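You operate a simulated robot arm through the tools that you are given. There is no shell and no other tool. Be economical: measure what you need, move in short steps, check, and stop when the job is done.

Carry out the task below with a simulated two-armed robot. There is one attempt and no reset: what you move stays moved.

TASK
Put the clear glass from the top of the small desk on the desk beside the black hole punch and the green glass on the top of the safe. Put the ticket holder labelled "17" from the top of the small desk on the output tray of the black printer and the ticket holder marked "26" on the left end of the front desk. Put the white cup from the top of the small desk on the white paper stack there and the blue cup on the top of the sealing table. Put the deposit holder that says "260" from the top of the small desk on the code card. Any order will do. Set down upright: glass, ticket holder, cup, deposit holder.
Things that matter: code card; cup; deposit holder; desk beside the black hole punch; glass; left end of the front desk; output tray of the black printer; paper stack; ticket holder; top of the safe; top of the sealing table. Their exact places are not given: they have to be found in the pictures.

The check looks at the end state, three seconds after you hand in, the way a careful person would. Anything else that was tipped, shoved, dropped, spilled or broken makes it a failure.

THE ROBOT
Two 6-joint arms with two-finger parallel grippers on one trunk, on a base that drives. Base frame: it is fixed to the floor where the robot stands at the start and does not move with it; the origin is under the middle of the robot, x ahead of it, y to its left, z up; the surface under the hand at the start is at about z = 750. Lengths are in mm, angles in rad, forces in N, time in s.
The left shoulder is at the start at [80, 216, 1545], the right one opposite. With the tool pointing down near the work surface each hand reaches from about 100 to 640 mm from the robot's upright axis, wherever it stands, measured 20 degrees to its own side. Places, roughly: code card [3250, -500, 750]; cup [500, 250, 750]; deposit holder [750, 750, 750]; desk beside the black hole punch (25x30 cm) [880, 3360, 760]; glass [500, 0, 750]; left end of the front desk [2700, 3300, 800]; output tray of the black printer (23x24 cm) [860, 3720, 960]; paper stack [500, 1000, 750]; ticket holder [500, 500, 750]; top of the safe [2700, -700, 1200]; top of the sealing table [3700, -600, 800]. Payload 3.43 kg a hand.
The TCP of each hand is the grasp point between the finger pads, 30 mm short of the fingertips. In the tool frame z runs along the fingers and y along their closing line. Largest opening 94 mm; finger width 28, thickness 10; the body of the gripper, 50 by 96 mm, starts 55 mm behind the TCP.
Orientation is told as [roll, pitch, yaw] about the base's x, y, z axes, in that order, counted from this pose: with the fingers straight down and closing along the base's y, the tool's x points along the base's -x, its y along +y and its z along -z.

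THE INTERFACE
- The arms move only by the tool step_arm. It takes "left_deltas", "right_deltas" or both (then of equal length, played together; a hand with none holds still); each is a list of rows, each a list of 7 numbers: the gripper command, from -1 (shut) to 1 (fully open), values between in proportion, then the shift along the tool's x, y, z in units of 150 mm (1.0 is 150 mm), then the turn, a rotation vector about the tool's x, y, z in units of 180 degrees (1.0 is 180 degrees). In form: [[grip, tx, ty, tz, wx, wy, wz], ...]. A call has 1 to 10 rows; each row is the pose to reach, as a shift and turn from the pose commanded when the call began, along the tool's axes at that moment. A call with a number of a shift or a turn outside -1 to 1 is refused whole. Each row takes 0.2 s and may step no farther than 50 mm and 0.15 rad from the row before; otherwise, or with a gripper value out of range, the whole call is refused. A pose out of reach is approached as far as the arm can. The call stops where the force on the tool passes 40 N (or 10 N more than at its start, if that is more) or the arm is blocked; 0.2 s more then pass. Each finger travels about 72 mm/s and halts on what it meets, pressing with about 38 N; the grip force reading is that of the motor and also rises with nothing between the fingers. The clock runs only during rows and for 0.2 s after the last one: add rows that repeat a pose to give the fingers time. The reply holds the time, the measured pose of the TCP, the force on the tool along the base axes, the opening and the grip force, in the units named above and with some noise, with the torque about the TCP (base axes, N m) and any sound that the robot's microphone picked up, and new pictures: "show" is both (left out), scene, wrist or none (wrist: the cameras of the hands that moved).
- Cameras (640 x 400 px; columns grow to the right, rows downward): "scene" is now at [80.9, 31.2, 1691]; the picture's right is [0.45, -0.89, 0.00], its down [-0.75, -0.38, -0.54] and it looks along [0.48, 0.24, -0.84] (base axes); focal length 292 px, centre (320, 200). "left" rides on the left gripper at [76, -14, -103] in its tool frame; the picture's right is [0.18, 0.98, 0.00], its down [-0.75, 0.14, -0.64] and it looks along [-0.63, 0.12, 0.77] (tool axes); focal length 243 px, centre (320, 200). "right" rides on the right gripper at [76, 14, -102] in its tool frame; the picture's right is [-0.18, 0.98, 0.00], its down [-0.75, -0.14, -0.64] and it looks along [-0.63, -0.12, 0.77] (tool axes); focal length 243 px, centre (320, 200).
- slide_trunk(by): slides the trunk up (or, below 0, down) by that many mm; the arms and the scene camera ride with it, the base frame stays. It gives what a move gives, with no picture.
- steer(legs): drives the robot by 1 to 6 legs, each [ahead, left, turn to the left] in mm, mm and rad, along the robot's own axes; the way and the turn of a leg run together, so that a leg with both is an arc; at most 1500 mm and 3.142 rad a leg. The arms and the cameras ride along, it lands a little off, and it stops where it bumps. It gives what a move gives, and a new picture of the scene camera.
- aim_head(pan, tilt): turns the head with the scene camera to pan (to the left, within 1.501 rad either way) and tilt (down, from -0.506 to 1.204), counted from straight ahead of the robot. It gives what a move gives, and a new picture of the scene camera.
- probe_pixels(camera, pixels): for up to 12 pixels [column, row] of the newest picture of that camera ("zoom" is the newest enlarged one), the place [x, y, z] in the base frame of the surface seen there, good to about 2 mm, but the place of the scene camera against the robot may be out by one fixed shift of up to 18 mm in any direction. No time passes.
- close_up(camera, box): a new picture of the part [left, top, right, bottom] of that camera's present view, enlarged. No time passes.
- job_done(): hands the job in; it is judged then, once.

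Keep the steps short. Do not move on a guess: measure, check each grasp and each placing, and mend mistakes. In all there are 138 turns and 260 pictures (those below and enlarged ones count). Leave the grippers open and the arms clear of the work at the hand-in unless told otherwise, and finish with a single line.

The tools are called as a command line: name --argument value ..., lists and objects as JSON in quotes. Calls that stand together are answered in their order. step_arm: Moves the arms, as the interface text tells. Its arguments: {"type":"object","properties":{"left_deltas":{"type":"array"},"right_deltas":{"type":"array"},"show":{"type":"string","enum":["both","scene","wrist","none"]}},"required":[]} The other tools are called the same way: slide_trunk (by) slides the trunk up or down; steer (legs) drives the base; aim_head (pan, tilt) turns the head that bears the scene camera; probe_pixels (camera, pixels) gives the place of the surface under pixels of a picture; close_up (camera, box) takes an enlarged picture of a part of a camera's view; job_done () hands the job in.

At the start:

```text
time: 0.0
left_ee_pos: [395.4, 423.1, 956.2]
left_tcp_rot: [0.0, -0.001, 0.003]
left_ft_force: [0.2, -0.1, 0.4]
left_ft_torque: [0.0, 0.03, 0.01]
left_width: 94.1
left_grip_force: 0.1
right_ee_pos: [451.9, 87.8, 956.1]
right_tcp_rot: [0.0, -0.001, -0.001]
right_ft_force: [0.6, -0.4, 0.4]
right_ft_torque: [-0.06, 0.0, -0.01]
right_width: 94.3
right_grip_force: 0.1
trunk travel left (down, up): [-775.0, 65.0]
robot x, y, heading: [-2.4, -1.0, -0.004]
head pan, tilt: [0.464, 0.998]
```

scene: 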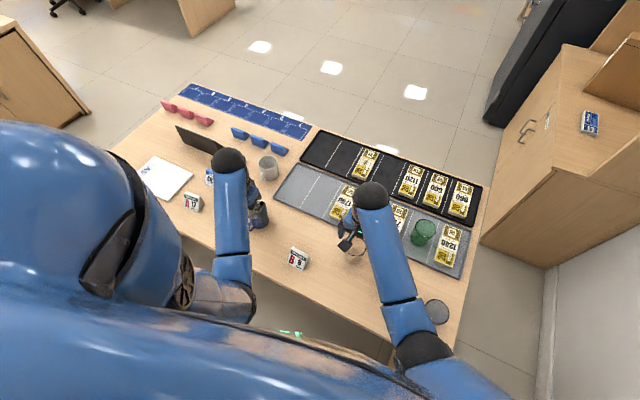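
right: 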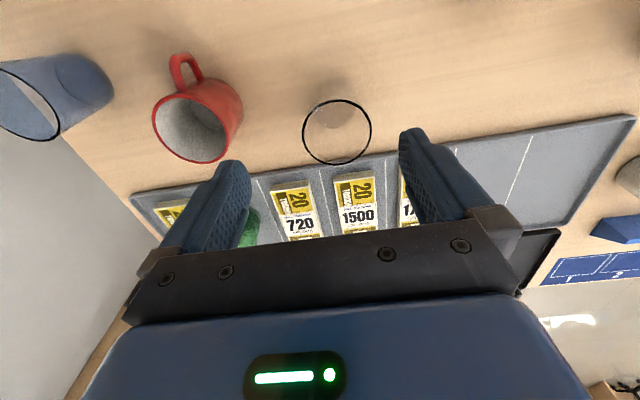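
left: 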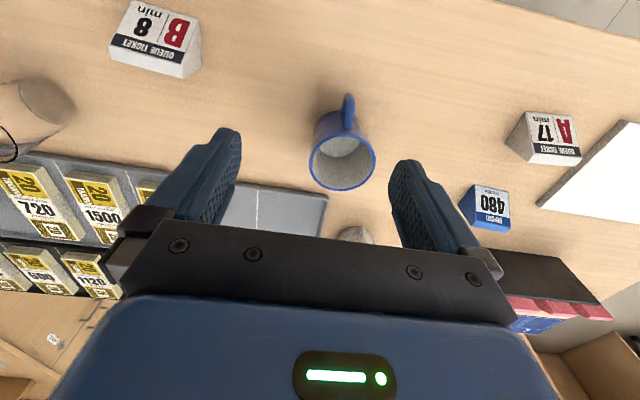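

The table holds cups, glasses, ticket holders and deposit holders, partly hidden by the arms. I'll enlarge the scene view to identify them.

close_up --camera "scene" --box '[100, 70, 340, 220]'

close_up --camera "scene" --box '[260, 120, 500, 270]'

aim_head --pan -0.5 --tilt 0.3

aim_head --pan 0.9 --tilt 0.3

```text
2.67 times, centred on (220, 145) of scene
```

zoom: 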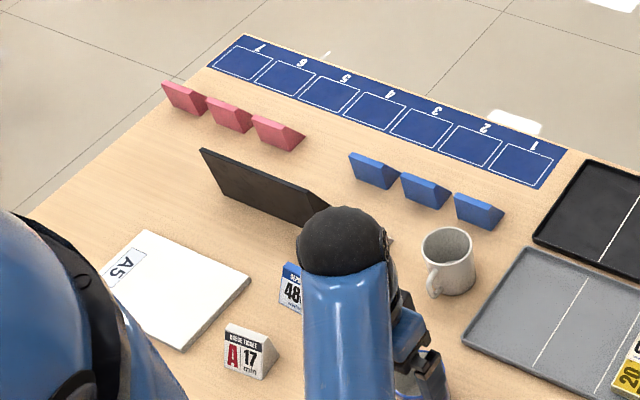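

```text
2.67 times, centred on (380, 195) of scene
```

zoom: 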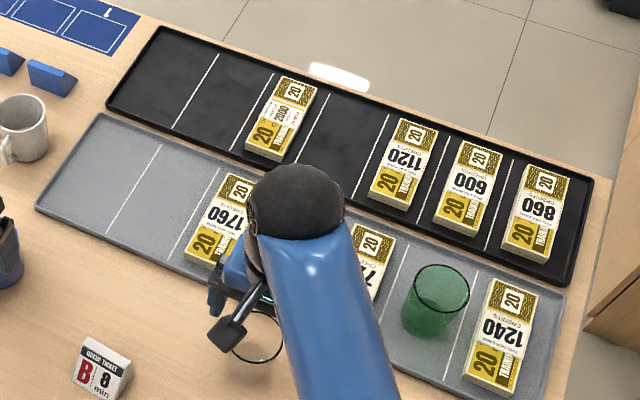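

```text
time: 1.2
left_ee_pos: [395.4, 423.0, 955.9]
left_tcp_rot: [0.0, -0.002, 0.002]
left_ft_force: [0.1, -0.2, 0.0]
left_ft_torque: [0.01, 0.0, 0.01]
left_width: 94.2
left_grip_force: 0.1
right_ee_pos: [452.3, 86.9, 956.3]
right_tcp_rot: [0.001, -0.001, 0.0]
right_ft_force: [-0.6, 0.6, -0.1]
right_ft_torque: [-0.01, 0.01, 0.04]
right_width: 94.2
right_grip_force: 0.1
trunk travel left (down, up): [-775.0, 65.0]
robot x, y, heading: [-1.3, 2.1, 0.001]
head pan, tilt: [-0.499, 0.3]
```

scene: 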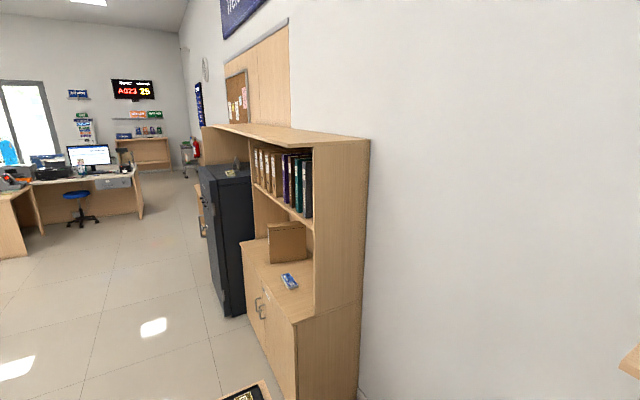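

```text
time: 2.8
left_ee_pos: [395.3, 423.2, 956.9]
left_tcp_rot: [0.0, -0.002, 0.003]
left_ft_force: [0.3, -0.4, 0.1]
left_ft_torque: [0.0, 0.0, 0.03]
left_width: 93.9
left_grip_force: 0.1
right_ee_pos: [452.2, 88.4, 955.7]
right_tcp_rot: [0.001, -0.001, -0.001]
right_ft_force: [-0.5, 0.4, 0.0]
right_ft_torque: [-0.03, 0.01, 0.0]
right_width: 94.1
right_grip_force: 0.0
trunk travel left (down, up): [-775.0, 65.0]
robot x, y, heading: [-3.7, 1.7, -0.001]
head pan, tilt: [0.901, 0.3]
```

scene: 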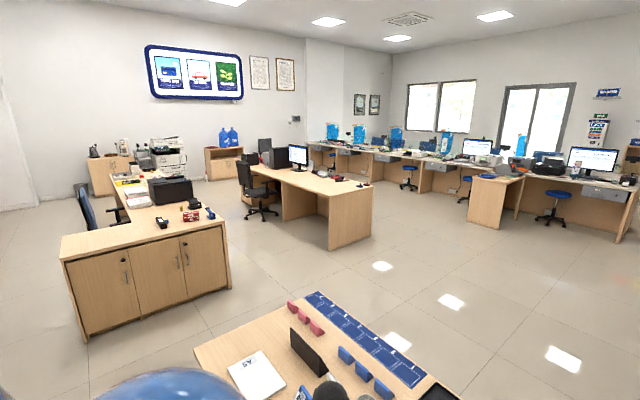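

The left desk has a black printer and the dark safe is ahead on the right. Next I back off a little to see the whole small desk unhidden.

aim_head --pan 0.5 --tilt 0.75

steer --legs '[[-350, 0, 0]]'

```text
time: 3.7
left_ee_pos: [395.5, 423.9, 956.3]
left_tcp_rot: [0.002, -0.003, 0.002]
left_ft_force: [-0.5, 0.1, 0.2]
left_ft_torque: [-0.04, -0.02, 0.0]
left_width: 94.1
left_grip_force: 0.0
right_ee_pos: [451.3, 87.0, 955.9]
right_tcp_rot: [-0.001, 0.0, 0.001]
right_ft_force: [0.5, 0.3, 0.3]
right_ft_torque: [0.02, -0.01, -0.03]
right_width: 93.9
right_grip_force: 0.2
trunk travel left (down, up): [-775.0, 65.0]
robot x, y, heading: [-3.4, 3.1, 0.005]
head pan, tilt: [0.499, 0.75]
```

scene: 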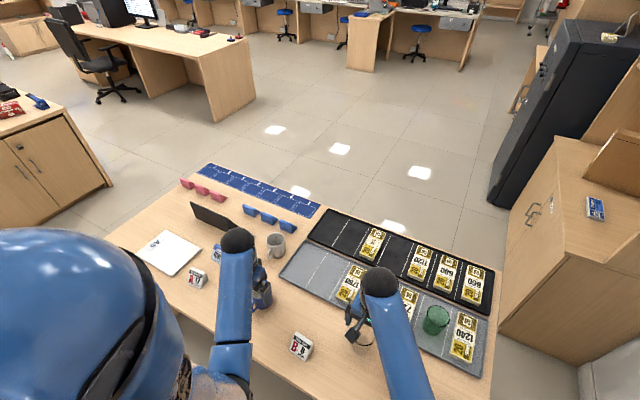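

```text
time: 5.9
left_ee_pos: [51.1, 422.3, 954.7]
left_tcp_rot: [0.002, 0.001, -0.001]
left_ft_force: [0.4, 0.1, -0.5]
left_ft_torque: [0.03, 0.01, -0.02]
left_width: 93.9
left_grip_force: 0.1
right_ee_pos: [105.9, 87.7, 953.8]
right_tcp_rot: [-0.001, -0.001, -0.002]
right_ft_force: [1.4, -0.5, 0.9]
right_ft_torque: [0.01, -0.02, -0.01]
right_width: 93.8
right_grip_force: 0.0
trunk travel left (down, up): [-775.0, 65.0]
robot x, y, heading: [-347.9, -0.9, -0.001]
head pan, tilt: [0.499, 0.75]
```

scene: 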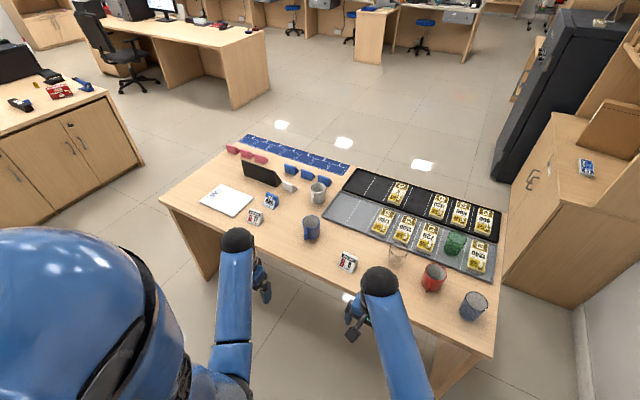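

Now most of the desk is visible. I enlarge it in parts.

close_up --camera "scene" --box '[190, 130, 350, 230]'

probe_pixels --camera "zoom" --pixels '[[140, 280], [390, 160], [452, 170], [510, 190], [540, 195], [340, 265], [265, 335], [395, 222], [290, 170], [180, 65], [220, 75], [270, 90]]'

close_up --camera "scene" --box '[310, 170, 510, 330]'

probe_pixels --camera "zoom" --pixels '[[270, 245], [425, 330], [390, 285], [120, 285], [455, 205], [518, 385], [500, 385], [20, 200], [50, 50], [600, 190], [250, 275], [455, 230]]'

```text
4.00 times, centred on (270, 180) of scene
```

zoom: 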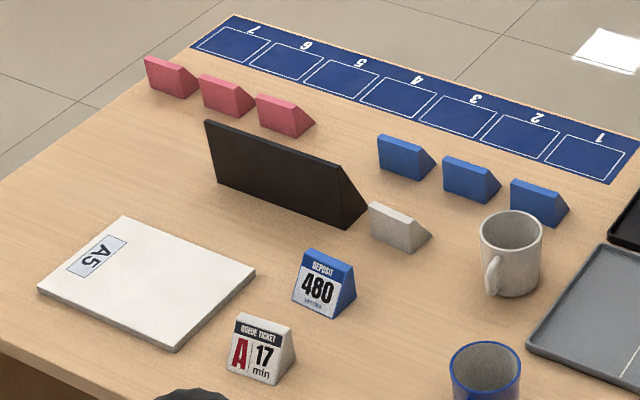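

```text
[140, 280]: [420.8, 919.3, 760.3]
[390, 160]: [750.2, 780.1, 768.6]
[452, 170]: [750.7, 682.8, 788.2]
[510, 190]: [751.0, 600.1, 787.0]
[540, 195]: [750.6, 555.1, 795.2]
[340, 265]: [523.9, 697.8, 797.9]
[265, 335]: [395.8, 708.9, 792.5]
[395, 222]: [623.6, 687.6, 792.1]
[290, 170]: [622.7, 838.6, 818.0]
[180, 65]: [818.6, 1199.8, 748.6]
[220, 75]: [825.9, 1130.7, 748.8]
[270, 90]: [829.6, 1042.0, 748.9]
```

```text
2.50 times, centred on (410, 250) of scene
```

zoom: 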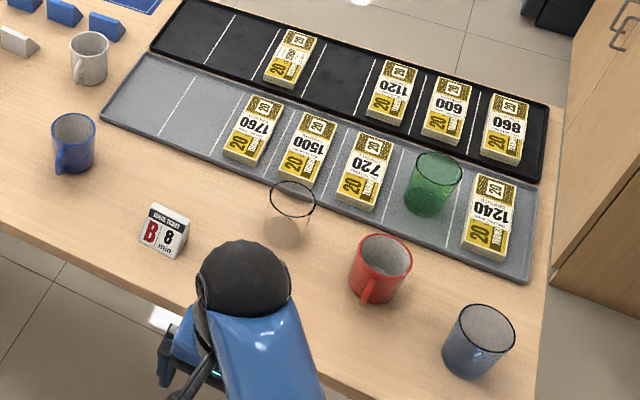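

```text
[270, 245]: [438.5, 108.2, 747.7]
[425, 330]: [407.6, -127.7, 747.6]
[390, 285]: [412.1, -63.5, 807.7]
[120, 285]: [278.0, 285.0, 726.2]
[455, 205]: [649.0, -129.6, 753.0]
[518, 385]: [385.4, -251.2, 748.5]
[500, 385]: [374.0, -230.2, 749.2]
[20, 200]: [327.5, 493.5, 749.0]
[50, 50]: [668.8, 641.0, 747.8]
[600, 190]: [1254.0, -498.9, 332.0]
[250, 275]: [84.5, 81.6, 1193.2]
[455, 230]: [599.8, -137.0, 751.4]
```

I can read A17, B8, 480; the white wedge at zoom (395,222) and three blue wedges face away, so 26 and 260 must be read from the far side. First the local job: the white cup. I drive alongside it and use the wrist camera for exact positions.

steer --legs '[[0, 300, 0], [350, 0, 0]]'

step_arm --left_deltas '[[1, 0, 0, 0, 0, 0, 0]]' --right_deltas '[[1, 0, 0, 0, 0, 0, 0]]' --show "wrist"

```text
time: 9.9
left_ee_pos: [399.2, 726.0, 957.1]
left_tcp_rot: [0.0, -0.004, -0.002]
left_ft_force: [0.3, -0.5, -0.3]
left_ft_torque: [-0.02, 0.0, 0.01]
left_width: 94.2
left_grip_force: 0.1
right_ee_pos: [455.9, 389.6, 957.3]
right_tcp_rot: [0.0, -0.002, -0.002]
right_ft_force: [-0.4, 0.0, 0.0]
right_ft_torque: [0.02, 0.01, 0.03]
right_width: 94.0
right_grip_force: 0.0
trunk travel left (down, up): [-775.0, 65.0]
robot x, y, heading: [6.1, 300.8, 0.001]
head pan, tilt: [0.499, 0.75]
```

scene: 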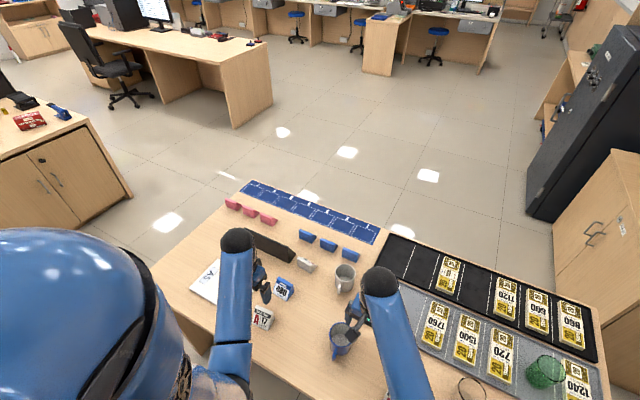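

```text
time: 10.3
left_ee_pos: [401.4, 724.4, 955.4]
left_tcp_rot: [0.002, 0.0, -0.003]
left_ft_force: [0.8, 0.5, -0.1]
left_ft_torque: [0.01, -0.01, 0.01]
left_width: 94.0
left_grip_force: 0.1
right_ee_pos: [456.6, 390.3, 956.2]
right_tcp_rot: [0.0, 0.001, -0.002]
right_ft_force: [-0.1, 0.6, 0.0]
right_ft_torque: [-0.04, 0.0, -0.02]
right_width: 93.8
right_grip_force: 0.1
trunk travel left (down, up): [-775.0, 65.0]
robot x, y, heading: [5.2, 302.0, -0.004]
head pan, tilt: [0.499, 0.75]
```

right: 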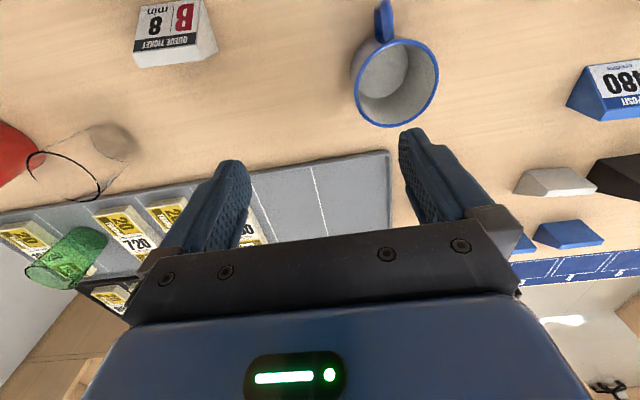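
left: 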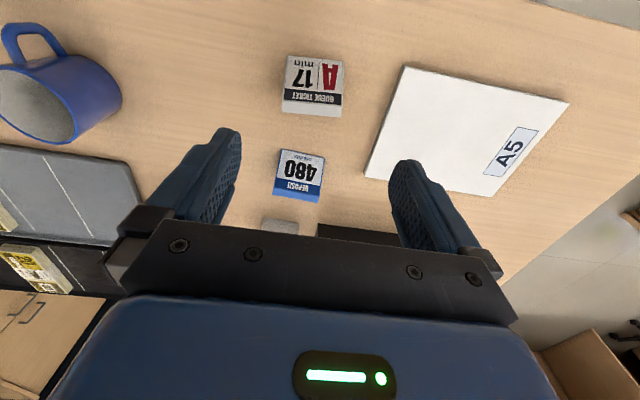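

I probe the white cup in the scene picture at (345,278), and calibrate the scene camera with the ticket 480/17 features seen in both cameras.

close_up --camera "scene" --box '[240, 230, 400, 360]'

probe_pixels --camera "left" --pixels '[[276, 192], [321, 200], [283, 110], [341, 115], [282, 150], [399, 67], [566, 103], [492, 195], [366, 177], [290, 58], [343, 60], [300, 178]]'

probe_pixels --camera "right" --pixels '[[390, 40], [437, 82], [397, 127], [355, 88], [378, 8], [385, 80], [30, 155], [70, 195], [97, 190], [100, 150], [135, 50], [195, 40]]'

```text
3.08 times, centred on (320, 295) of scene
```

zoom: 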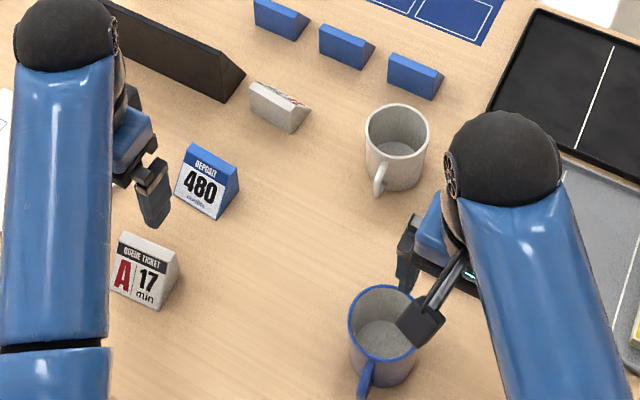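

```text
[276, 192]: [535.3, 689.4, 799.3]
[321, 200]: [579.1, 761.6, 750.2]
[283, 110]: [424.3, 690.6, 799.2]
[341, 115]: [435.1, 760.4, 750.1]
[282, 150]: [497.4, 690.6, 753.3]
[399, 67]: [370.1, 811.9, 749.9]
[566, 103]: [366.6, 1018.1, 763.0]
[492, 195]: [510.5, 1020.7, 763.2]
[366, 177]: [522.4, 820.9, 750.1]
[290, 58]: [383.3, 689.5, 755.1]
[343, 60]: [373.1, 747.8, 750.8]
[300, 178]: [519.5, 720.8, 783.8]
```

```text
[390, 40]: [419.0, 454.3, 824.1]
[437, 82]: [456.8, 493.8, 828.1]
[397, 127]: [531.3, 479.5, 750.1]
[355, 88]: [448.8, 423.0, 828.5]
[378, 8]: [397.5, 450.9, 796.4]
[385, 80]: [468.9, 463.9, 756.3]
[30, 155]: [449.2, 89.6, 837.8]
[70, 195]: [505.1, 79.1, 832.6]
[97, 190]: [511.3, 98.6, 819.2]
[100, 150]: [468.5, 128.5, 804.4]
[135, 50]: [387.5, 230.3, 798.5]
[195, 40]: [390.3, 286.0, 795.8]
```

probe_pixels --camera "zoom" --pixels '[[368, 130], [427, 132], [398, 106], [392, 156], [380, 185], [378, 168], [420, 184], [182, 146], [236, 172], [128, 234], [180, 252], [298, 130]]'

```text
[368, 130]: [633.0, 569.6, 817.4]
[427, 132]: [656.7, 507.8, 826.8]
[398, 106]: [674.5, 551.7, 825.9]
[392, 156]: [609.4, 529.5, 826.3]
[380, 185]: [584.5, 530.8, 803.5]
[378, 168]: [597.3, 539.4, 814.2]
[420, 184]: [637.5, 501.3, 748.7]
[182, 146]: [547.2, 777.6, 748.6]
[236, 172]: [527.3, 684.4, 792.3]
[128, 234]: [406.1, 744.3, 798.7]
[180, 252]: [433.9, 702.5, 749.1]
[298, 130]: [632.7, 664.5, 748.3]
```

White cup centre ≈ (642,540), rim z≈826, handle toward −x. The paper stack spans x 368–515, y 812–1020, top z 763. I move the left hand toward the cup in the air and the right hand out of the way.

step_arm --left_deltas '[[1, -0.24, -0.2, 0, 0, 0, 0], [1, -0.48, -0.4, 0, 0, 0, 0], [1, -0.72, -0.6, 0, 0, 0, 0], [1, -0.96, -0.8, 0, 0, 0, 0]]' --right_deltas '[[1, 0, -0.2, 0, 0, 0, 0], [1, 0, -0.4, 0, 0, 0, 0], [1, 0, -0.6, 0, 0, 0, 0], [1, 0, -0.8, 0, 0, 0, 0]]' --show "wrist"

```text
time: 11.3
left_ee_pos: [546.0, 604.0, 954.9]
left_tcp_rot: [0.002, 0.0, -0.001]
left_ft_force: [-0.8, 0.2, 0.4]
left_ft_torque: [0.01, -0.02, -0.02]
left_width: 94.1
left_grip_force: 0.1
right_ee_pos: [456.1, 268.2, 955.6]
right_tcp_rot: [0.003, 0.002, -0.003]
right_ft_force: [0.0, -0.4, 0.1]
right_ft_torque: [-0.02, 0.01, -0.02]
right_width: 93.9
right_grip_force: 0.1
trunk travel left (down, up): [-775.0, 65.0]
robot x, y, heading: [7.6, 304.6, -0.003]
head pan, tilt: [0.499, 0.75]
```

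right: 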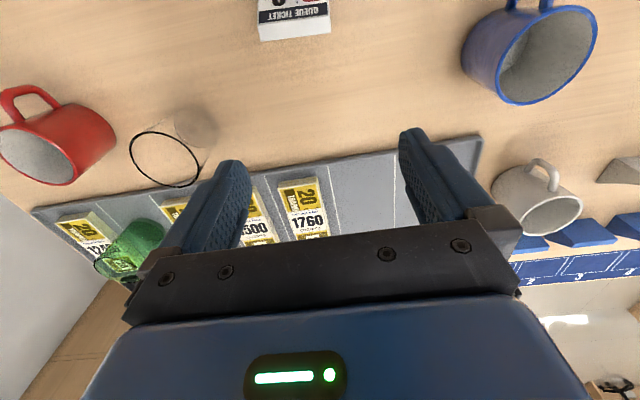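
left: 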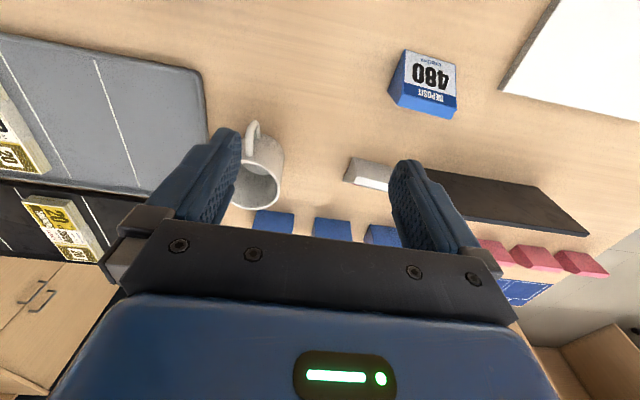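

I probe the cup rim from the right camera while the hand is not yet over it.

probe_pixels --camera "right" --pixels '[[492, 205], [580, 205], [540, 232], [545, 190], [555, 165], [538, 160], [515, 187]]'

probe_pixels --camera "left" --pixels '[[272, 205], [282, 188], [250, 125], [252, 150], [262, 175], [245, 200]]'

step_arm --left_deltas '[[1, -0.22, -0.14, 0, 0, 0, 0], [1, -0.44, -0.28, 0, 0, 0, 0], [1, -0.64, -0.43, 0, 0, 0, 0]]' --show "wrist"

```text
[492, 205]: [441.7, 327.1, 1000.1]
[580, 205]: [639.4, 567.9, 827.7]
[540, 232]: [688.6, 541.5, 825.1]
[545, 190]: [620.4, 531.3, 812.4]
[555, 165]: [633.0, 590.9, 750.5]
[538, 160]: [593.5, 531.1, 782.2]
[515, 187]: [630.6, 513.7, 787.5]
```

```text
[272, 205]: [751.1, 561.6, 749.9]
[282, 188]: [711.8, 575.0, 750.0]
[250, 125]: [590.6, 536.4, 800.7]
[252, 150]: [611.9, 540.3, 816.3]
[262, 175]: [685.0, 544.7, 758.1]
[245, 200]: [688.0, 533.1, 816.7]
```

```text
time: 12.1
left_ee_pos: [641.8, 540.1, 957.4]
left_tcp_rot: [-0.001, 0.0, 0.002]
left_ft_force: [0.9, 0.7, -0.6]
left_ft_torque: [0.01, 0.01, -0.01]
left_width: 93.9
left_grip_force: 0.0
right_ee_pos: [455.6, 268.1, 956.1]
right_tcp_rot: [0.0, 0.0, -0.003]
right_ft_force: [0.5, -0.1, 0.3]
right_ft_torque: [0.06, 0.02, 0.02]
right_width: 94.1
right_grip_force: 0.1
trunk travel left (down, up): [-775.0, 65.0]
robot x, y, heading: [4.2, 301.0, 0.0]
head pan, tilt: [0.499, 0.75]
```

left: 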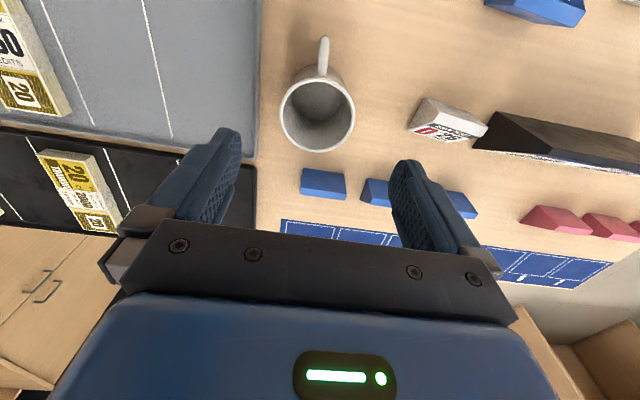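

The hand reached. I probe the rim at (281,110), (355,113), (318,150) and enlarge the white ticket holder at (447,120).

probe_pixels --camera "left" --pixels '[[282, 112], [353, 113], [316, 80], [318, 149], [324, 42]]'

close_up --camera "left" --box '[380, 60, 540, 160]'

```text
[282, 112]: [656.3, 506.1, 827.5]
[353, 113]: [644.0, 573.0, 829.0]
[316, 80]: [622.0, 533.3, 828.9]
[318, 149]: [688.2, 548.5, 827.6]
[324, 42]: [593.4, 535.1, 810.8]
```

```text
4.00 times, centred on (460, 110) of left
```

zoom: 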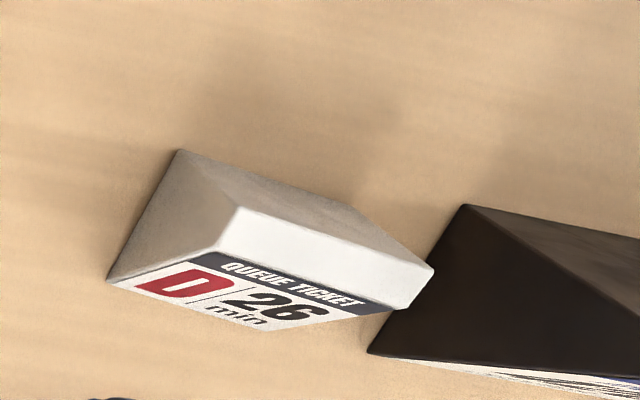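

It is ticket D 26. White cup centre ≈ (653,540), diameter ~70. I shift 11 mm forward and go down 150 mm with the fingers open.

step_arm --left_deltas '[[1, -0.073, 0, 0, 0, 0, 0], [1, -0.073, 0, 0.3, 0, 0, 0], [1, -0.073, 0, 0.6, 0, 0, 0], [1, -0.073, 0, 0.85, 0, 0, 0], [1, -0.073, 0, 1.0, 0, 0, 0], [1, -0.073, 0, 1.0, 0, 0, 0]]' --show "wrist"

```text
time: 13.5
left_ee_pos: [628.3, 541.0, 823.9]
left_tcp_rot: [-0.001, -0.003, -0.002]
left_ft_force: [-0.8, 0.6, -0.1]
left_ft_torque: [-0.01, 0.02, -0.01]
left_width: 93.8
left_grip_force: 0.0
left hand out of reach, approached as far as the arm can: row 4, 5, 6
right_ee_pos: [456.3, 268.8, 957.0]
right_tcp_rot: [0.0, -0.001, -0.003]
right_ft_force: [0.8, 0.3, 0.2]
right_ft_torque: [0.01, 0.02, -0.02]
right_width: 93.8
right_grip_force: 0.1
trunk travel left (down, up): [-775.0, 65.0]
robot x, y, heading: [4.6, 301.6, -0.005]
head pan, tilt: [0.499, 0.75]
```

left: 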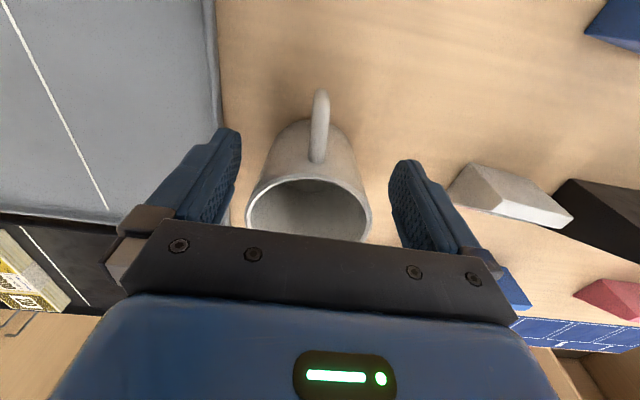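

Out of reach at this trunk height. I raise both hands and lower the trunk to gain reach.

step_arm --left_deltas '[[1, 0, 0, -0.3, 0, 0, 0], [1, 0, 0, -0.6, 0, 0, 0], [1, 0, 0, -0.85, 0, 0, 0], [1, 0, 0, -1.0, 0, 0, 0]]' --right_deltas '[[1, 0, 0, -0.3, 0, 0, 0], [1, 0, 0, -0.6, 0, 0, 0], [1, 0, 0, -0.85, 0, 0, 0], [1, 0, 0, -1.0, 0, 0, 0]]' --show "none"

slide_trunk --by -120

```text
time: 14.5
left_ee_pos: [627.7, 539.4, 973.1]
left_tcp_rot: [-0.001, 0.0, -0.002]
left_ft_force: [0.6, 0.3, 0.0]
left_ft_torque: [0.0, -0.01, 0.02]
left_width: 93.8
left_grip_force: 0.1
right_ee_pos: [487.4, 285.7, 1005.7]
right_tcp_rot: [0.0, -0.001, -0.002]
right_ft_force: [0.8, 0.1, 0.0]
right_ft_torque: [0.01, 0.01, -0.02]
right_width: 93.6
right_grip_force: 0.1
right hand out of reach, approached as far as the arm can: row 1, 2, 3, 4
trunk travel left (down, up): [-775.0, 65.0]
robot x, y, heading: [4.7, 305.4, -0.004]
head pan, tilt: [0.499, 0.75]
```

```text
time: 16.0
left_ee_pos: [627.4, 538.4, 852.9]
left_tcp_rot: [0.0, -0.002, -0.002]
left_ft_force: [0.2, -0.4, -0.8]
left_ft_torque: [-0.02, 0.01, 0.04]
left_width: 93.9
left_grip_force: 0.1
right_ee_pos: [487.0, 285.2, 885.5]
right_tcp_rot: [-0.001, -0.001, -0.002]
right_ft_force: [0.1, -0.8, 0.3]
right_ft_torque: [0.01, 0.01, 0.02]
right_width: 93.9
right_grip_force: 0.1
trunk travel left (down, up): [-655.0, 185.0]
robot x, y, heading: [4.7, 305.2, -0.005]
head pan, tilt: [0.499, 0.75]
```

Now I move 26 mm forward and 53 mm down over the cup.

step_arm --left_deltas '[[1, -0.17, 0.01, 0, 0, 0, 0], [1, -0.17, 0.01, 0.2, 0, 0, 0], [1, -0.17, 0.01, 0.35, 0, 0, 0], [1, -0.17, 0.01, 0.35, 0, 0, 0]]' --show "wrist"

```text
time: 17.0
left_ee_pos: [654.8, 537.4, 800.9]
left_tcp_rot: [-0.001, -0.004, -0.001]
left_ft_force: [-1.0, 0.8, -1.2]
left_ft_torque: [0.0, -0.02, -0.01]
left_width: 94.1
left_grip_force: 0.1
right_ee_pos: [488.2, 284.9, 886.5]
right_tcp_rot: [0.001, -0.002, -0.001]
right_ft_force: [-0.3, -0.1, -0.6]
right_ft_torque: [0.02, 0.01, 0.04]
right_width: 94.1
right_grip_force: 0.0
trunk travel left (down, up): [-655.0, 185.0]
robot x, y, heading: [3.6, 303.2, -0.003]
head pan, tilt: [0.499, 0.75]
```

left: 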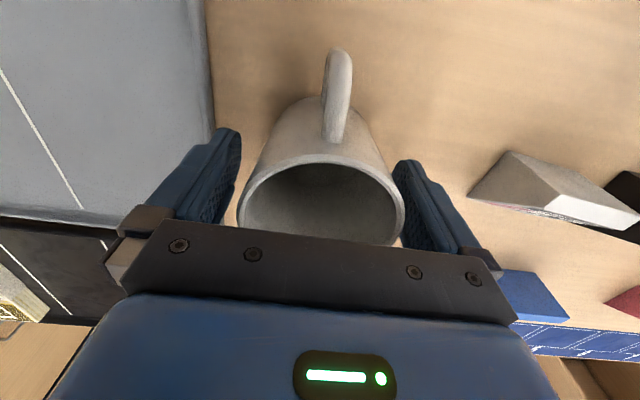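

The cup sits between the fingers. I close and lift.

step_arm --left_deltas '[[0.4, 0, 0, 0, 0, 0, 0], [-1, 0, 0, 0, 0, 0, 0], [-1, 0, 0, 0, 0, 0, 0], [-1, 0, 0, -0.2, 0, 0, 0], [-1, 0, 0, -0.45, 0, 0, 0], [-1, 0, 0, -0.7, 0, 0, 0]]' --show "wrist"

```text
time: 18.4
left_ee_pos: [653.8, 541.3, 905.7]
left_tcp_rot: [-0.002, -0.002, -0.002]
left_ft_force: [-0.3, 0.8, -1.6]
left_ft_torque: [0.01, -0.02, 0.0]
left_width: 72.1
left_grip_force: 38.0
right_ee_pos: [487.7, 284.8, 885.1]
right_tcp_rot: [0.001, -0.002, -0.003]
right_ft_force: [-0.2, 0.4, 0.1]
right_ft_torque: [-0.04, -0.01, -0.02]
right_width: 94.1
right_grip_force: 0.1
trunk travel left (down, up): [-655.0, 185.0]
robot x, y, heading: [4.7, 303.5, -0.005]
head pan, tilt: [0.499, 0.75]
```

left: 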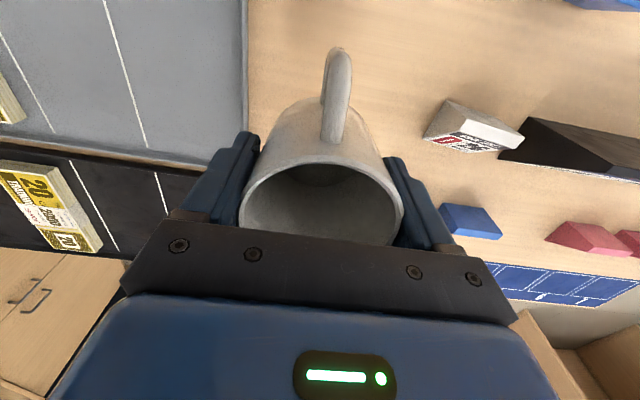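

Cup held (72 mm). I drive 300 mm left toward the paper stack.

steer --legs '[[0, 300, 0]]'

step_arm --left_deltas '[[-1, 0.3, 0.1, 0, 0, 0, 0], [-1, 0.6, 0.2, 0, 0, 0, 0], [-1, 0.9, 0.3, 0, 0, 0, 0], [-1, 0.95, 0.4, 0, 0, 0, 0]]' --show "wrist"

```text
time: 20.4
left_ee_pos: [651.2, 845.5, 905.7]
left_tcp_rot: [0.003, -0.003, 0.01]
left_ft_force: [-0.4, -0.7, -2.7]
left_ft_torque: [-0.02, -0.01, 0.02]
left_width: 72.4
left_grip_force: 38.3
right_ee_pos: [487.2, 588.7, 886.2]
right_tcp_rot: [0.001, 0.0, 0.008]
right_ft_force: [-0.6, -0.8, -0.6]
right_ft_torque: [0.0, 0.0, 0.0]
right_width: 93.8
right_grip_force: 0.1
trunk travel left (down, up): [-655.0, 185.0]
robot x, y, heading: [7.4, 607.8, 0.006]
head pan, tilt: [0.499, 0.75]
```

scene: 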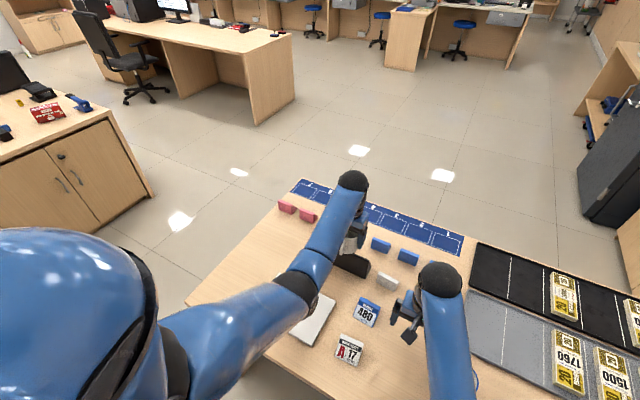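

```text
time: 21.4
left_ee_pos: [515.6, 909.4, 883.5]
left_tcp_rot: [-0.002, -0.003, 0.009]
left_ft_force: [0.8, 0.3, -1.9]
left_ft_torque: [0.02, 0.01, 0.01]
left_width: 72.7
left_grip_force: 38.4
left hand out of reach, approached as far as the arm can: row 3, 4
right_ee_pos: [488.3, 589.5, 886.4]
right_tcp_rot: [-0.002, -0.002, 0.006]
right_ft_force: [0.9, 0.9, -0.1]
right_ft_torque: [-0.01, 0.01, 0.01]
right_width: 93.9
right_grip_force: 0.1
trunk travel left (down, up): [-655.0, 185.0]
robot x, y, heading: [2.8, 607.6, 0.006]
head pan, tilt: [0.499, 0.75]
```

left: 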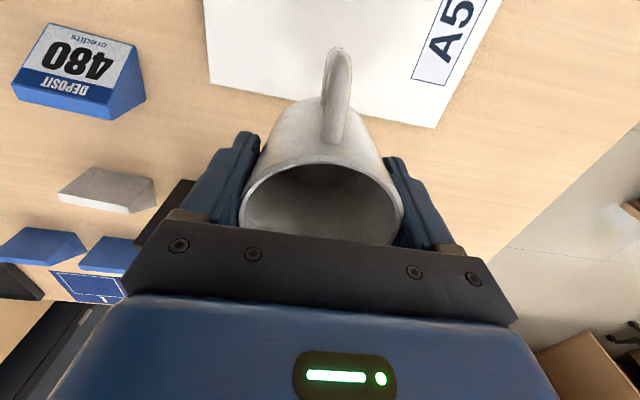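

Too folded at this trunk height. I raise the trunk back by 110 mm.

slide_trunk --by 110

step_arm --left_deltas '[[-1, 0.25, 0.02, 0.1, 0, 0, 0], [-1, 0.5, 0.04, 0.2, 0, 0, 0], [-1, 0.5, 0.04, 0.45, 0, 0, 0]]' --show "wrist"

```text
time: 22.9
left_ee_pos: [515.3, 910.5, 992.3]
left_tcp_rot: [-0.001, -0.003, 0.009]
left_ft_force: [-0.2, 0.0, -1.7]
left_ft_torque: [-0.03, 0.02, 0.03]
left_width: 72.1
left_grip_force: 38.5
right_ee_pos: [487.1, 590.1, 996.7]
right_tcp_rot: [0.0, -0.001, 0.007]
right_ft_force: [0.2, 1.3, 0.0]
right_ft_torque: [0.01, 0.03, 0.01]
right_width: 94.2
right_grip_force: 0.1
trunk travel left (down, up): [-765.0, 75.0]
robot x, y, heading: [0.4, 606.9, 0.007]
head pan, tilt: [0.499, 0.75]
```

```text
time: 23.6
left_ee_pos: [441.4, 915.3, 925.8]
left_tcp_rot: [0.001, -0.003, 0.01]
left_ft_force: [0.1, -0.2, -1.2]
left_ft_torque: [-0.02, -0.02, -0.02]
left_width: 72.3
left_grip_force: 38.5
right_ee_pos: [487.6, 590.8, 996.5]
right_tcp_rot: [0.001, 0.001, 0.007]
right_ft_force: [-0.2, -0.2, 0.1]
right_ft_torque: [-0.03, 0.02, 0.0]
right_width: 93.9
right_grip_force: 0.1
trunk travel left (down, up): [-765.0, 75.0]
robot x, y, heading: [3.9, 602.6, 0.004]
head pan, tilt: [0.499, 0.75]
```

left: 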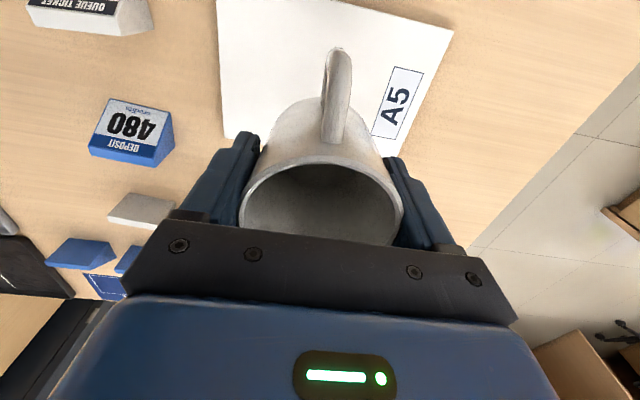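

Over the stack centre. I lower to just about contact (TCP z ≈ 814) in small rows.

step_arm --left_deltas '[[-1, 0, 0, 0.3, 0, 0, 0], [-1, 0, 0, 0.55, 0, 0, 0], [-1, 0, 0, 0.68, 0, 0, 0], [-1, 0, 0, 0.72, 0, 0, 0], [-1, 0, 0, 0.745, 0, 0, 0], [-1, 0, 0, 0.745, 0, 0, 0]]' --show "wrist"

```text
time: 25.1
left_ee_pos: [442.4, 914.3, 813.7]
left_tcp_rot: [-0.001, -0.001, 0.007]
left_ft_force: [0.5, 0.4, -2.0]
left_ft_torque: [0.0, 0.0, -0.01]
left_width: 72.5
left_grip_force: 38.3
right_ee_pos: [488.3, 589.2, 996.0]
right_tcp_rot: [0.0, 0.0, 0.008]
right_ft_force: [-0.1, -0.6, 0.3]
right_ft_torque: [-0.02, -0.02, 0.0]
right_width: 94.1
right_grip_force: 0.0
trunk travel left (down, up): [-765.0, 75.0]
robot x, y, heading: [1.9, 603.4, 0.007]
head pan, tilt: [0.499, 0.75]
```

left: 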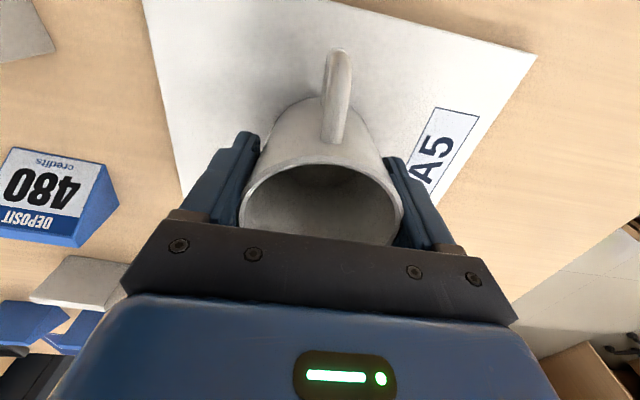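

Almost touching. I lower 2 mm more, open, and rise.

step_arm --left_deltas '[[-1, 0, 0, 0.012, 0, 0, 0], [-1, 0, 0, 0.012, 0, 0, 0], [0, 0, 0, 0.012, 0, 0, 0], [1, 0, 0, 0.012, 0, 0, 0], [1, 0, 0, 0.012, 0, 0, 0], [1, 0, 0, -0.25, 0, 0, 0], [1, 0, 0, -0.55, 0, 0, 0], [1, 0, 0, -0.85, 0, 0, 0]]' --show "wrist"

```text
time: 26.9
left_ee_pos: [439.6, 916.2, 942.5]
left_tcp_rot: [0.002, -0.003, 0.007]
left_ft_force: [0.2, 0.3, 0.4]
left_ft_torque: [0.01, 0.01, -0.05]
left_width: 93.9
left_grip_force: 0.2
right_ee_pos: [486.5, 589.2, 996.3]
right_tcp_rot: [-0.001, -0.002, 0.008]
right_ft_force: [0.1, -0.2, 0.6]
right_ft_torque: [-0.02, 0.02, 0.0]
right_width: 93.9
right_grip_force: 0.0
trunk travel left (down, up): [-765.0, 75.0]
robot x, y, heading: [0.1, 605.9, 0.009]
head pan, tilt: [0.499, 0.75]
```

left: 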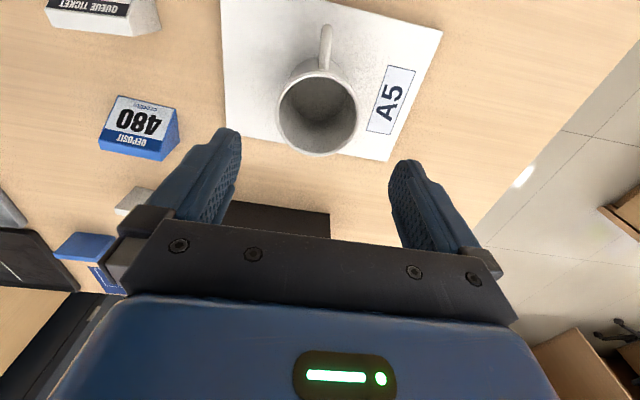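

White cup stands on the stack. Next: ticket 17 with the left hand and the clear glass with the right. I drive 300 mm right.

steer --legs '[[0, -300, -0.007]]'

step_arm --left_deltas '[[1, 0.1, 0.25, 0, 0, 0, 0], [1, 0.2, 0.5, 0, 0, 0, 0], [1, 0.25, 0.7, 0, 0, 0, 0]]' --right_deltas '[[1, 0.0, -0.3, 0.1, 0, 0, 0], [1, 0, -0.6, 0.2, 0, 0, 0], [1, 0, -0.9, 0.3, 0, 0, 0]]' --show "wrist"

```text
time: 28.9
left_ee_pos: [444.2, 618.8, 941.7]
left_tcp_rot: [-0.001, -0.003, 0.004]
left_ft_force: [0.1, 0.2, -0.2]
left_ft_torque: [-0.02, 0.0, 0.02]
left_width: 94.0
left_grip_force: 0.1
right_ee_pos: [488.0, 291.7, 996.3]
right_tcp_rot: [-0.002, -0.004, 0.0]
right_ft_force: [-0.4, 0.5, -0.1]
right_ft_torque: [0.01, -0.02, -0.03]
right_width: 93.9
right_grip_force: 0.0
trunk travel left (down, up): [-765.0, 75.0]
robot x, y, heading: [7.4, 304.7, -0.003]
head pan, tilt: [0.499, 0.75]
```

scene: 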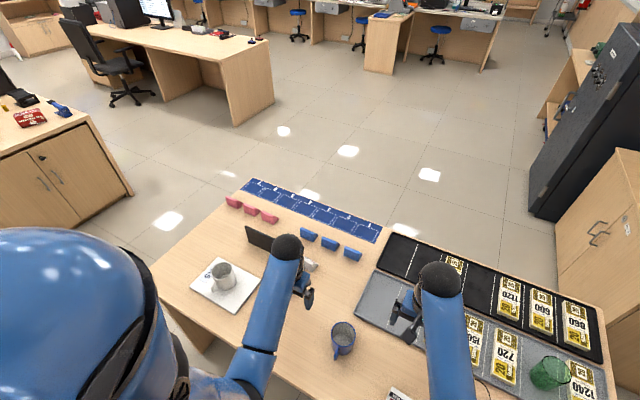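

```text
time: 29.7
left_ee_pos: [406.4, 721.9, 941.0]
left_tcp_rot: [0.0, -0.004, 0.004]
left_ft_force: [-0.2, -0.7, -0.4]
left_ft_torque: [-0.01, 0.02, 0.05]
left_width: 94.1
left_grip_force: 0.2
right_ee_pos: [488.7, 154.8, 950.9]
right_tcp_rot: [0.002, -0.003, 0.0]
right_ft_force: [0.2, 0.1, 0.1]
right_ft_torque: [-0.02, -0.01, -0.03]
right_width: 94.1
right_grip_force: 0.0
trunk travel left (down, up): [-765.0, 75.0]
robot x, y, heading: [6.8, 301.5, 0.004]
head pan, tilt: [0.499, 0.75]
```

right: 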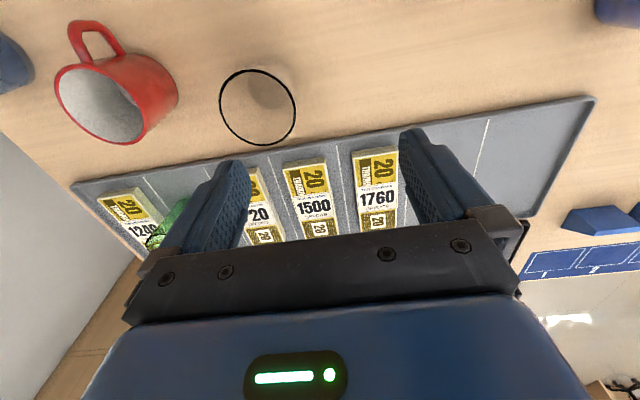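
left: 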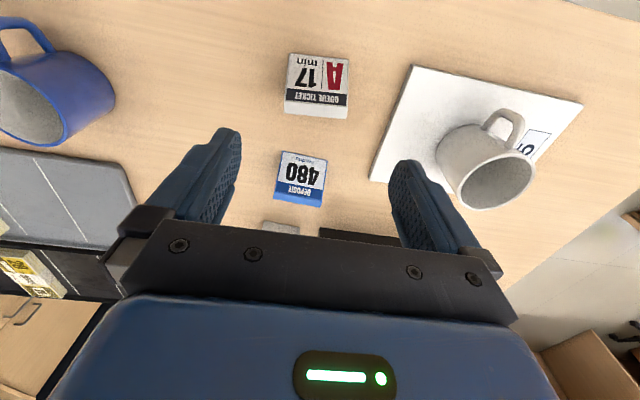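

I probe ticket 17 in the left camera and the glass rim (220–295, row 107) in the right one.

probe_pixels --camera "left" --pixels '[[292, 56], [346, 60], [288, 98], [344, 104], [288, 112], [344, 116], [286, 105], [318, 75]]'

probe_pixels --camera "right" --pixels '[[220, 105], [295, 110], [255, 69], [262, 144], [240, 72], [285, 135], [265, 95], [258, 143]]'

close_up --camera "right" --box '[200, 50, 320, 160]'

close_up --camera "left" --box '[260, 40, 380, 120]'

```text
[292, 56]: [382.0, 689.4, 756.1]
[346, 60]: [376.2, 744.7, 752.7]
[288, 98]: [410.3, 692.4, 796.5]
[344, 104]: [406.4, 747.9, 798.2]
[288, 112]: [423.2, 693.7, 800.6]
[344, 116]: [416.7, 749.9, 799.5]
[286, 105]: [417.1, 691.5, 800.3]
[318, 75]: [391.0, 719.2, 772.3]
```

```text
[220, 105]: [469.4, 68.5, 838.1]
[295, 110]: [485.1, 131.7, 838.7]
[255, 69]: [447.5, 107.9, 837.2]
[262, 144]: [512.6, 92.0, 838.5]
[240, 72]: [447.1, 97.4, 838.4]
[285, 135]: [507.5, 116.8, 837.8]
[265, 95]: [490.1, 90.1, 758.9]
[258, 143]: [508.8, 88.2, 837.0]
```

```text
3.64 times, centred on (260, 105) of right
```

zoom: 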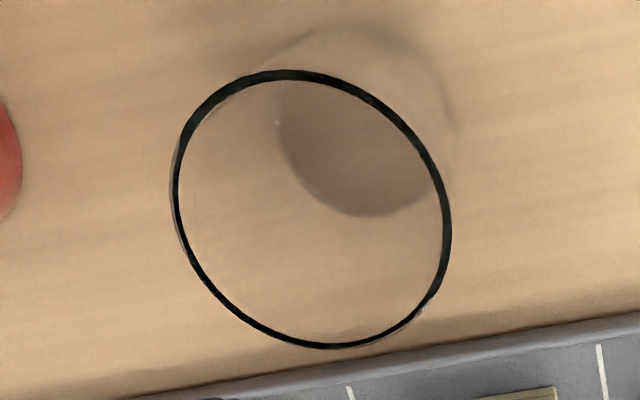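

```text
5.00 times, centred on (320, 80) of left
```

zoom: 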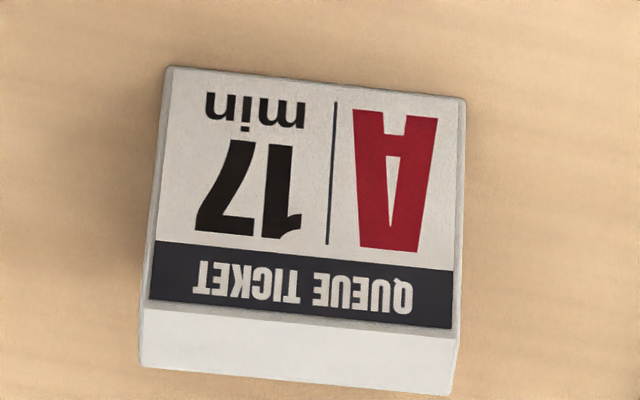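

Ticket 17: x 379–440, y 690–750, top z 800, turned about +0.1 rad. Glass centre (480,100), rim z 838, diameter ~65. I align and lower both hands, fingers open.

step_arm --left_deltas '[[1, -0.03, -0.013, 0, 0, 0, -0.016], [1, -0.03, -0.013, 0, 0, 0, -0.033], [1, -0.03, -0.013, 0.3, 0, 0, -0.033], [1, -0.03, -0.013, 0.6, 0, 0, -0.033], [1, -0.03, -0.013, 0.85, 0, 0, -0.033], [1, -0.03, -0.013, 1.0, 0, 0, -0.033], [1, -0.03, -0.013, 1.0, 0, 0, -0.033]]' --right_deltas '[[1, 0.03, -0.2, 0, 0, 0, 0], [1, 0.058, -0.365, 0, 0, 0, 0], [1, 0.058, -0.365, 0.3, 0, 0, 0], [1, 0.058, -0.365, 0.55, 0, 0, 0], [1, 0.058, -0.365, 0.75, 0, 0, 0], [1, 0.058, -0.365, 0.9, 0, 0, 0], [1, 0.058, -0.365, 0.9, 0, 0, 0]]' --show "wrist"

```text
time: 31.3
left_ee_pos: [409.7, 720.0, 792.5]
left_tcp_rot: [-0.002, -0.005, 0.106]
left_ft_force: [-0.3, -0.4, 0.6]
left_ft_torque: [0.0, -0.03, 0.02]
left_width: 94.0
left_grip_force: 0.1
right_ee_pos: [480.5, 100.4, 818.7]
right_tcp_rot: [0.002, -0.002, 0.002]
right_ft_force: [0.1, 0.7, -0.6]
right_ft_torque: [-0.02, 0.02, -0.02]
right_width: 93.7
right_grip_force: 0.1
trunk travel left (down, up): [-765.0, 75.0]
robot x, y, heading: [3.8, 300.9, 0.004]
head pan, tilt: [0.499, 0.75]
```

right: 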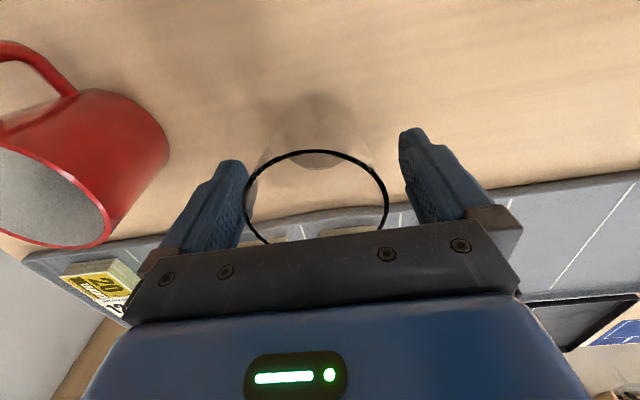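
left: 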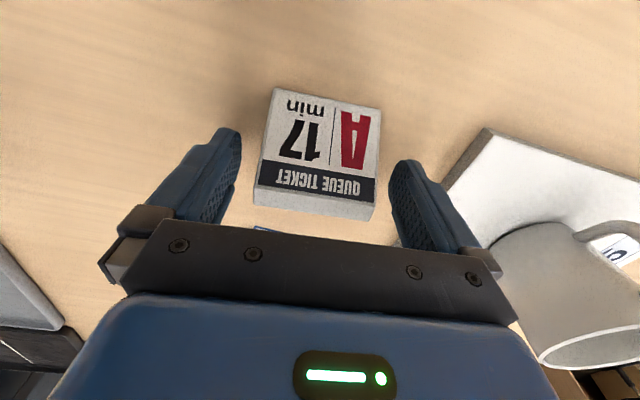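

Both straddled. Close both hands and check.

step_arm --left_deltas '[[0.5, 0, 0, 0, 0, 0, 0], [0.2, 0, 0, 0, 0, 0, 0], [-1, 0, 0, 0, 0, 0, 0], [-1, 0, 0, 0, 0, 0, 0], [-1, 0, 0, 0, 0, 0, 0]]' --right_deltas '[[0.5, 0, 0, 0, 0, 0, 0], [0.3, 0, 0, 0, 0, 0, 0], [-1, 0, 0, 0, 0, 0, 0], [-1, 0, 0, 0, 0, 0, 0], [-1, 0, 0, 0, 0, 0, 0]]' --show "wrist"

```text
time: 32.5
left_ee_pos: [410.9, 720.8, 793.4]
left_tcp_rot: [-0.002, -0.004, 0.106]
left_ft_force: [0.5, -0.5, 0.8]
left_ft_torque: [0.01, -0.03, 0.0]
left_width: 67.6
left_grip_force: 38.0
right_ee_pos: [479.3, 100.9, 818.6]
right_tcp_rot: [-0.001, -0.003, 0.003]
right_ft_force: [1.6, -0.9, 0.2]
right_ft_torque: [0.01, -0.05, -0.05]
right_width: 67.4
right_grip_force: 38.3
trunk travel left (down, up): [-765.0, 75.0]
robot x, y, heading: [4.6, 305.1, -0.001]
head pan, tilt: [0.499, 0.75]
```

right: 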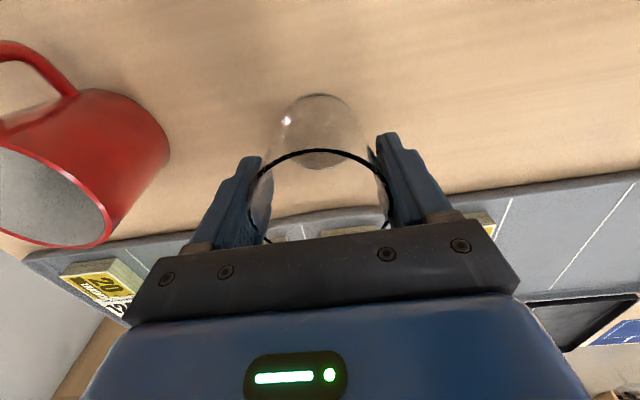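
left: 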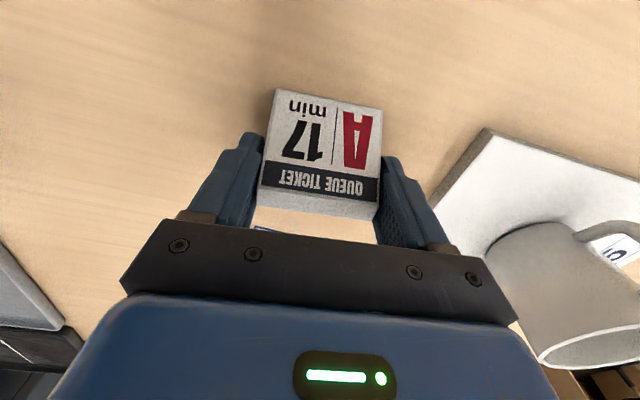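

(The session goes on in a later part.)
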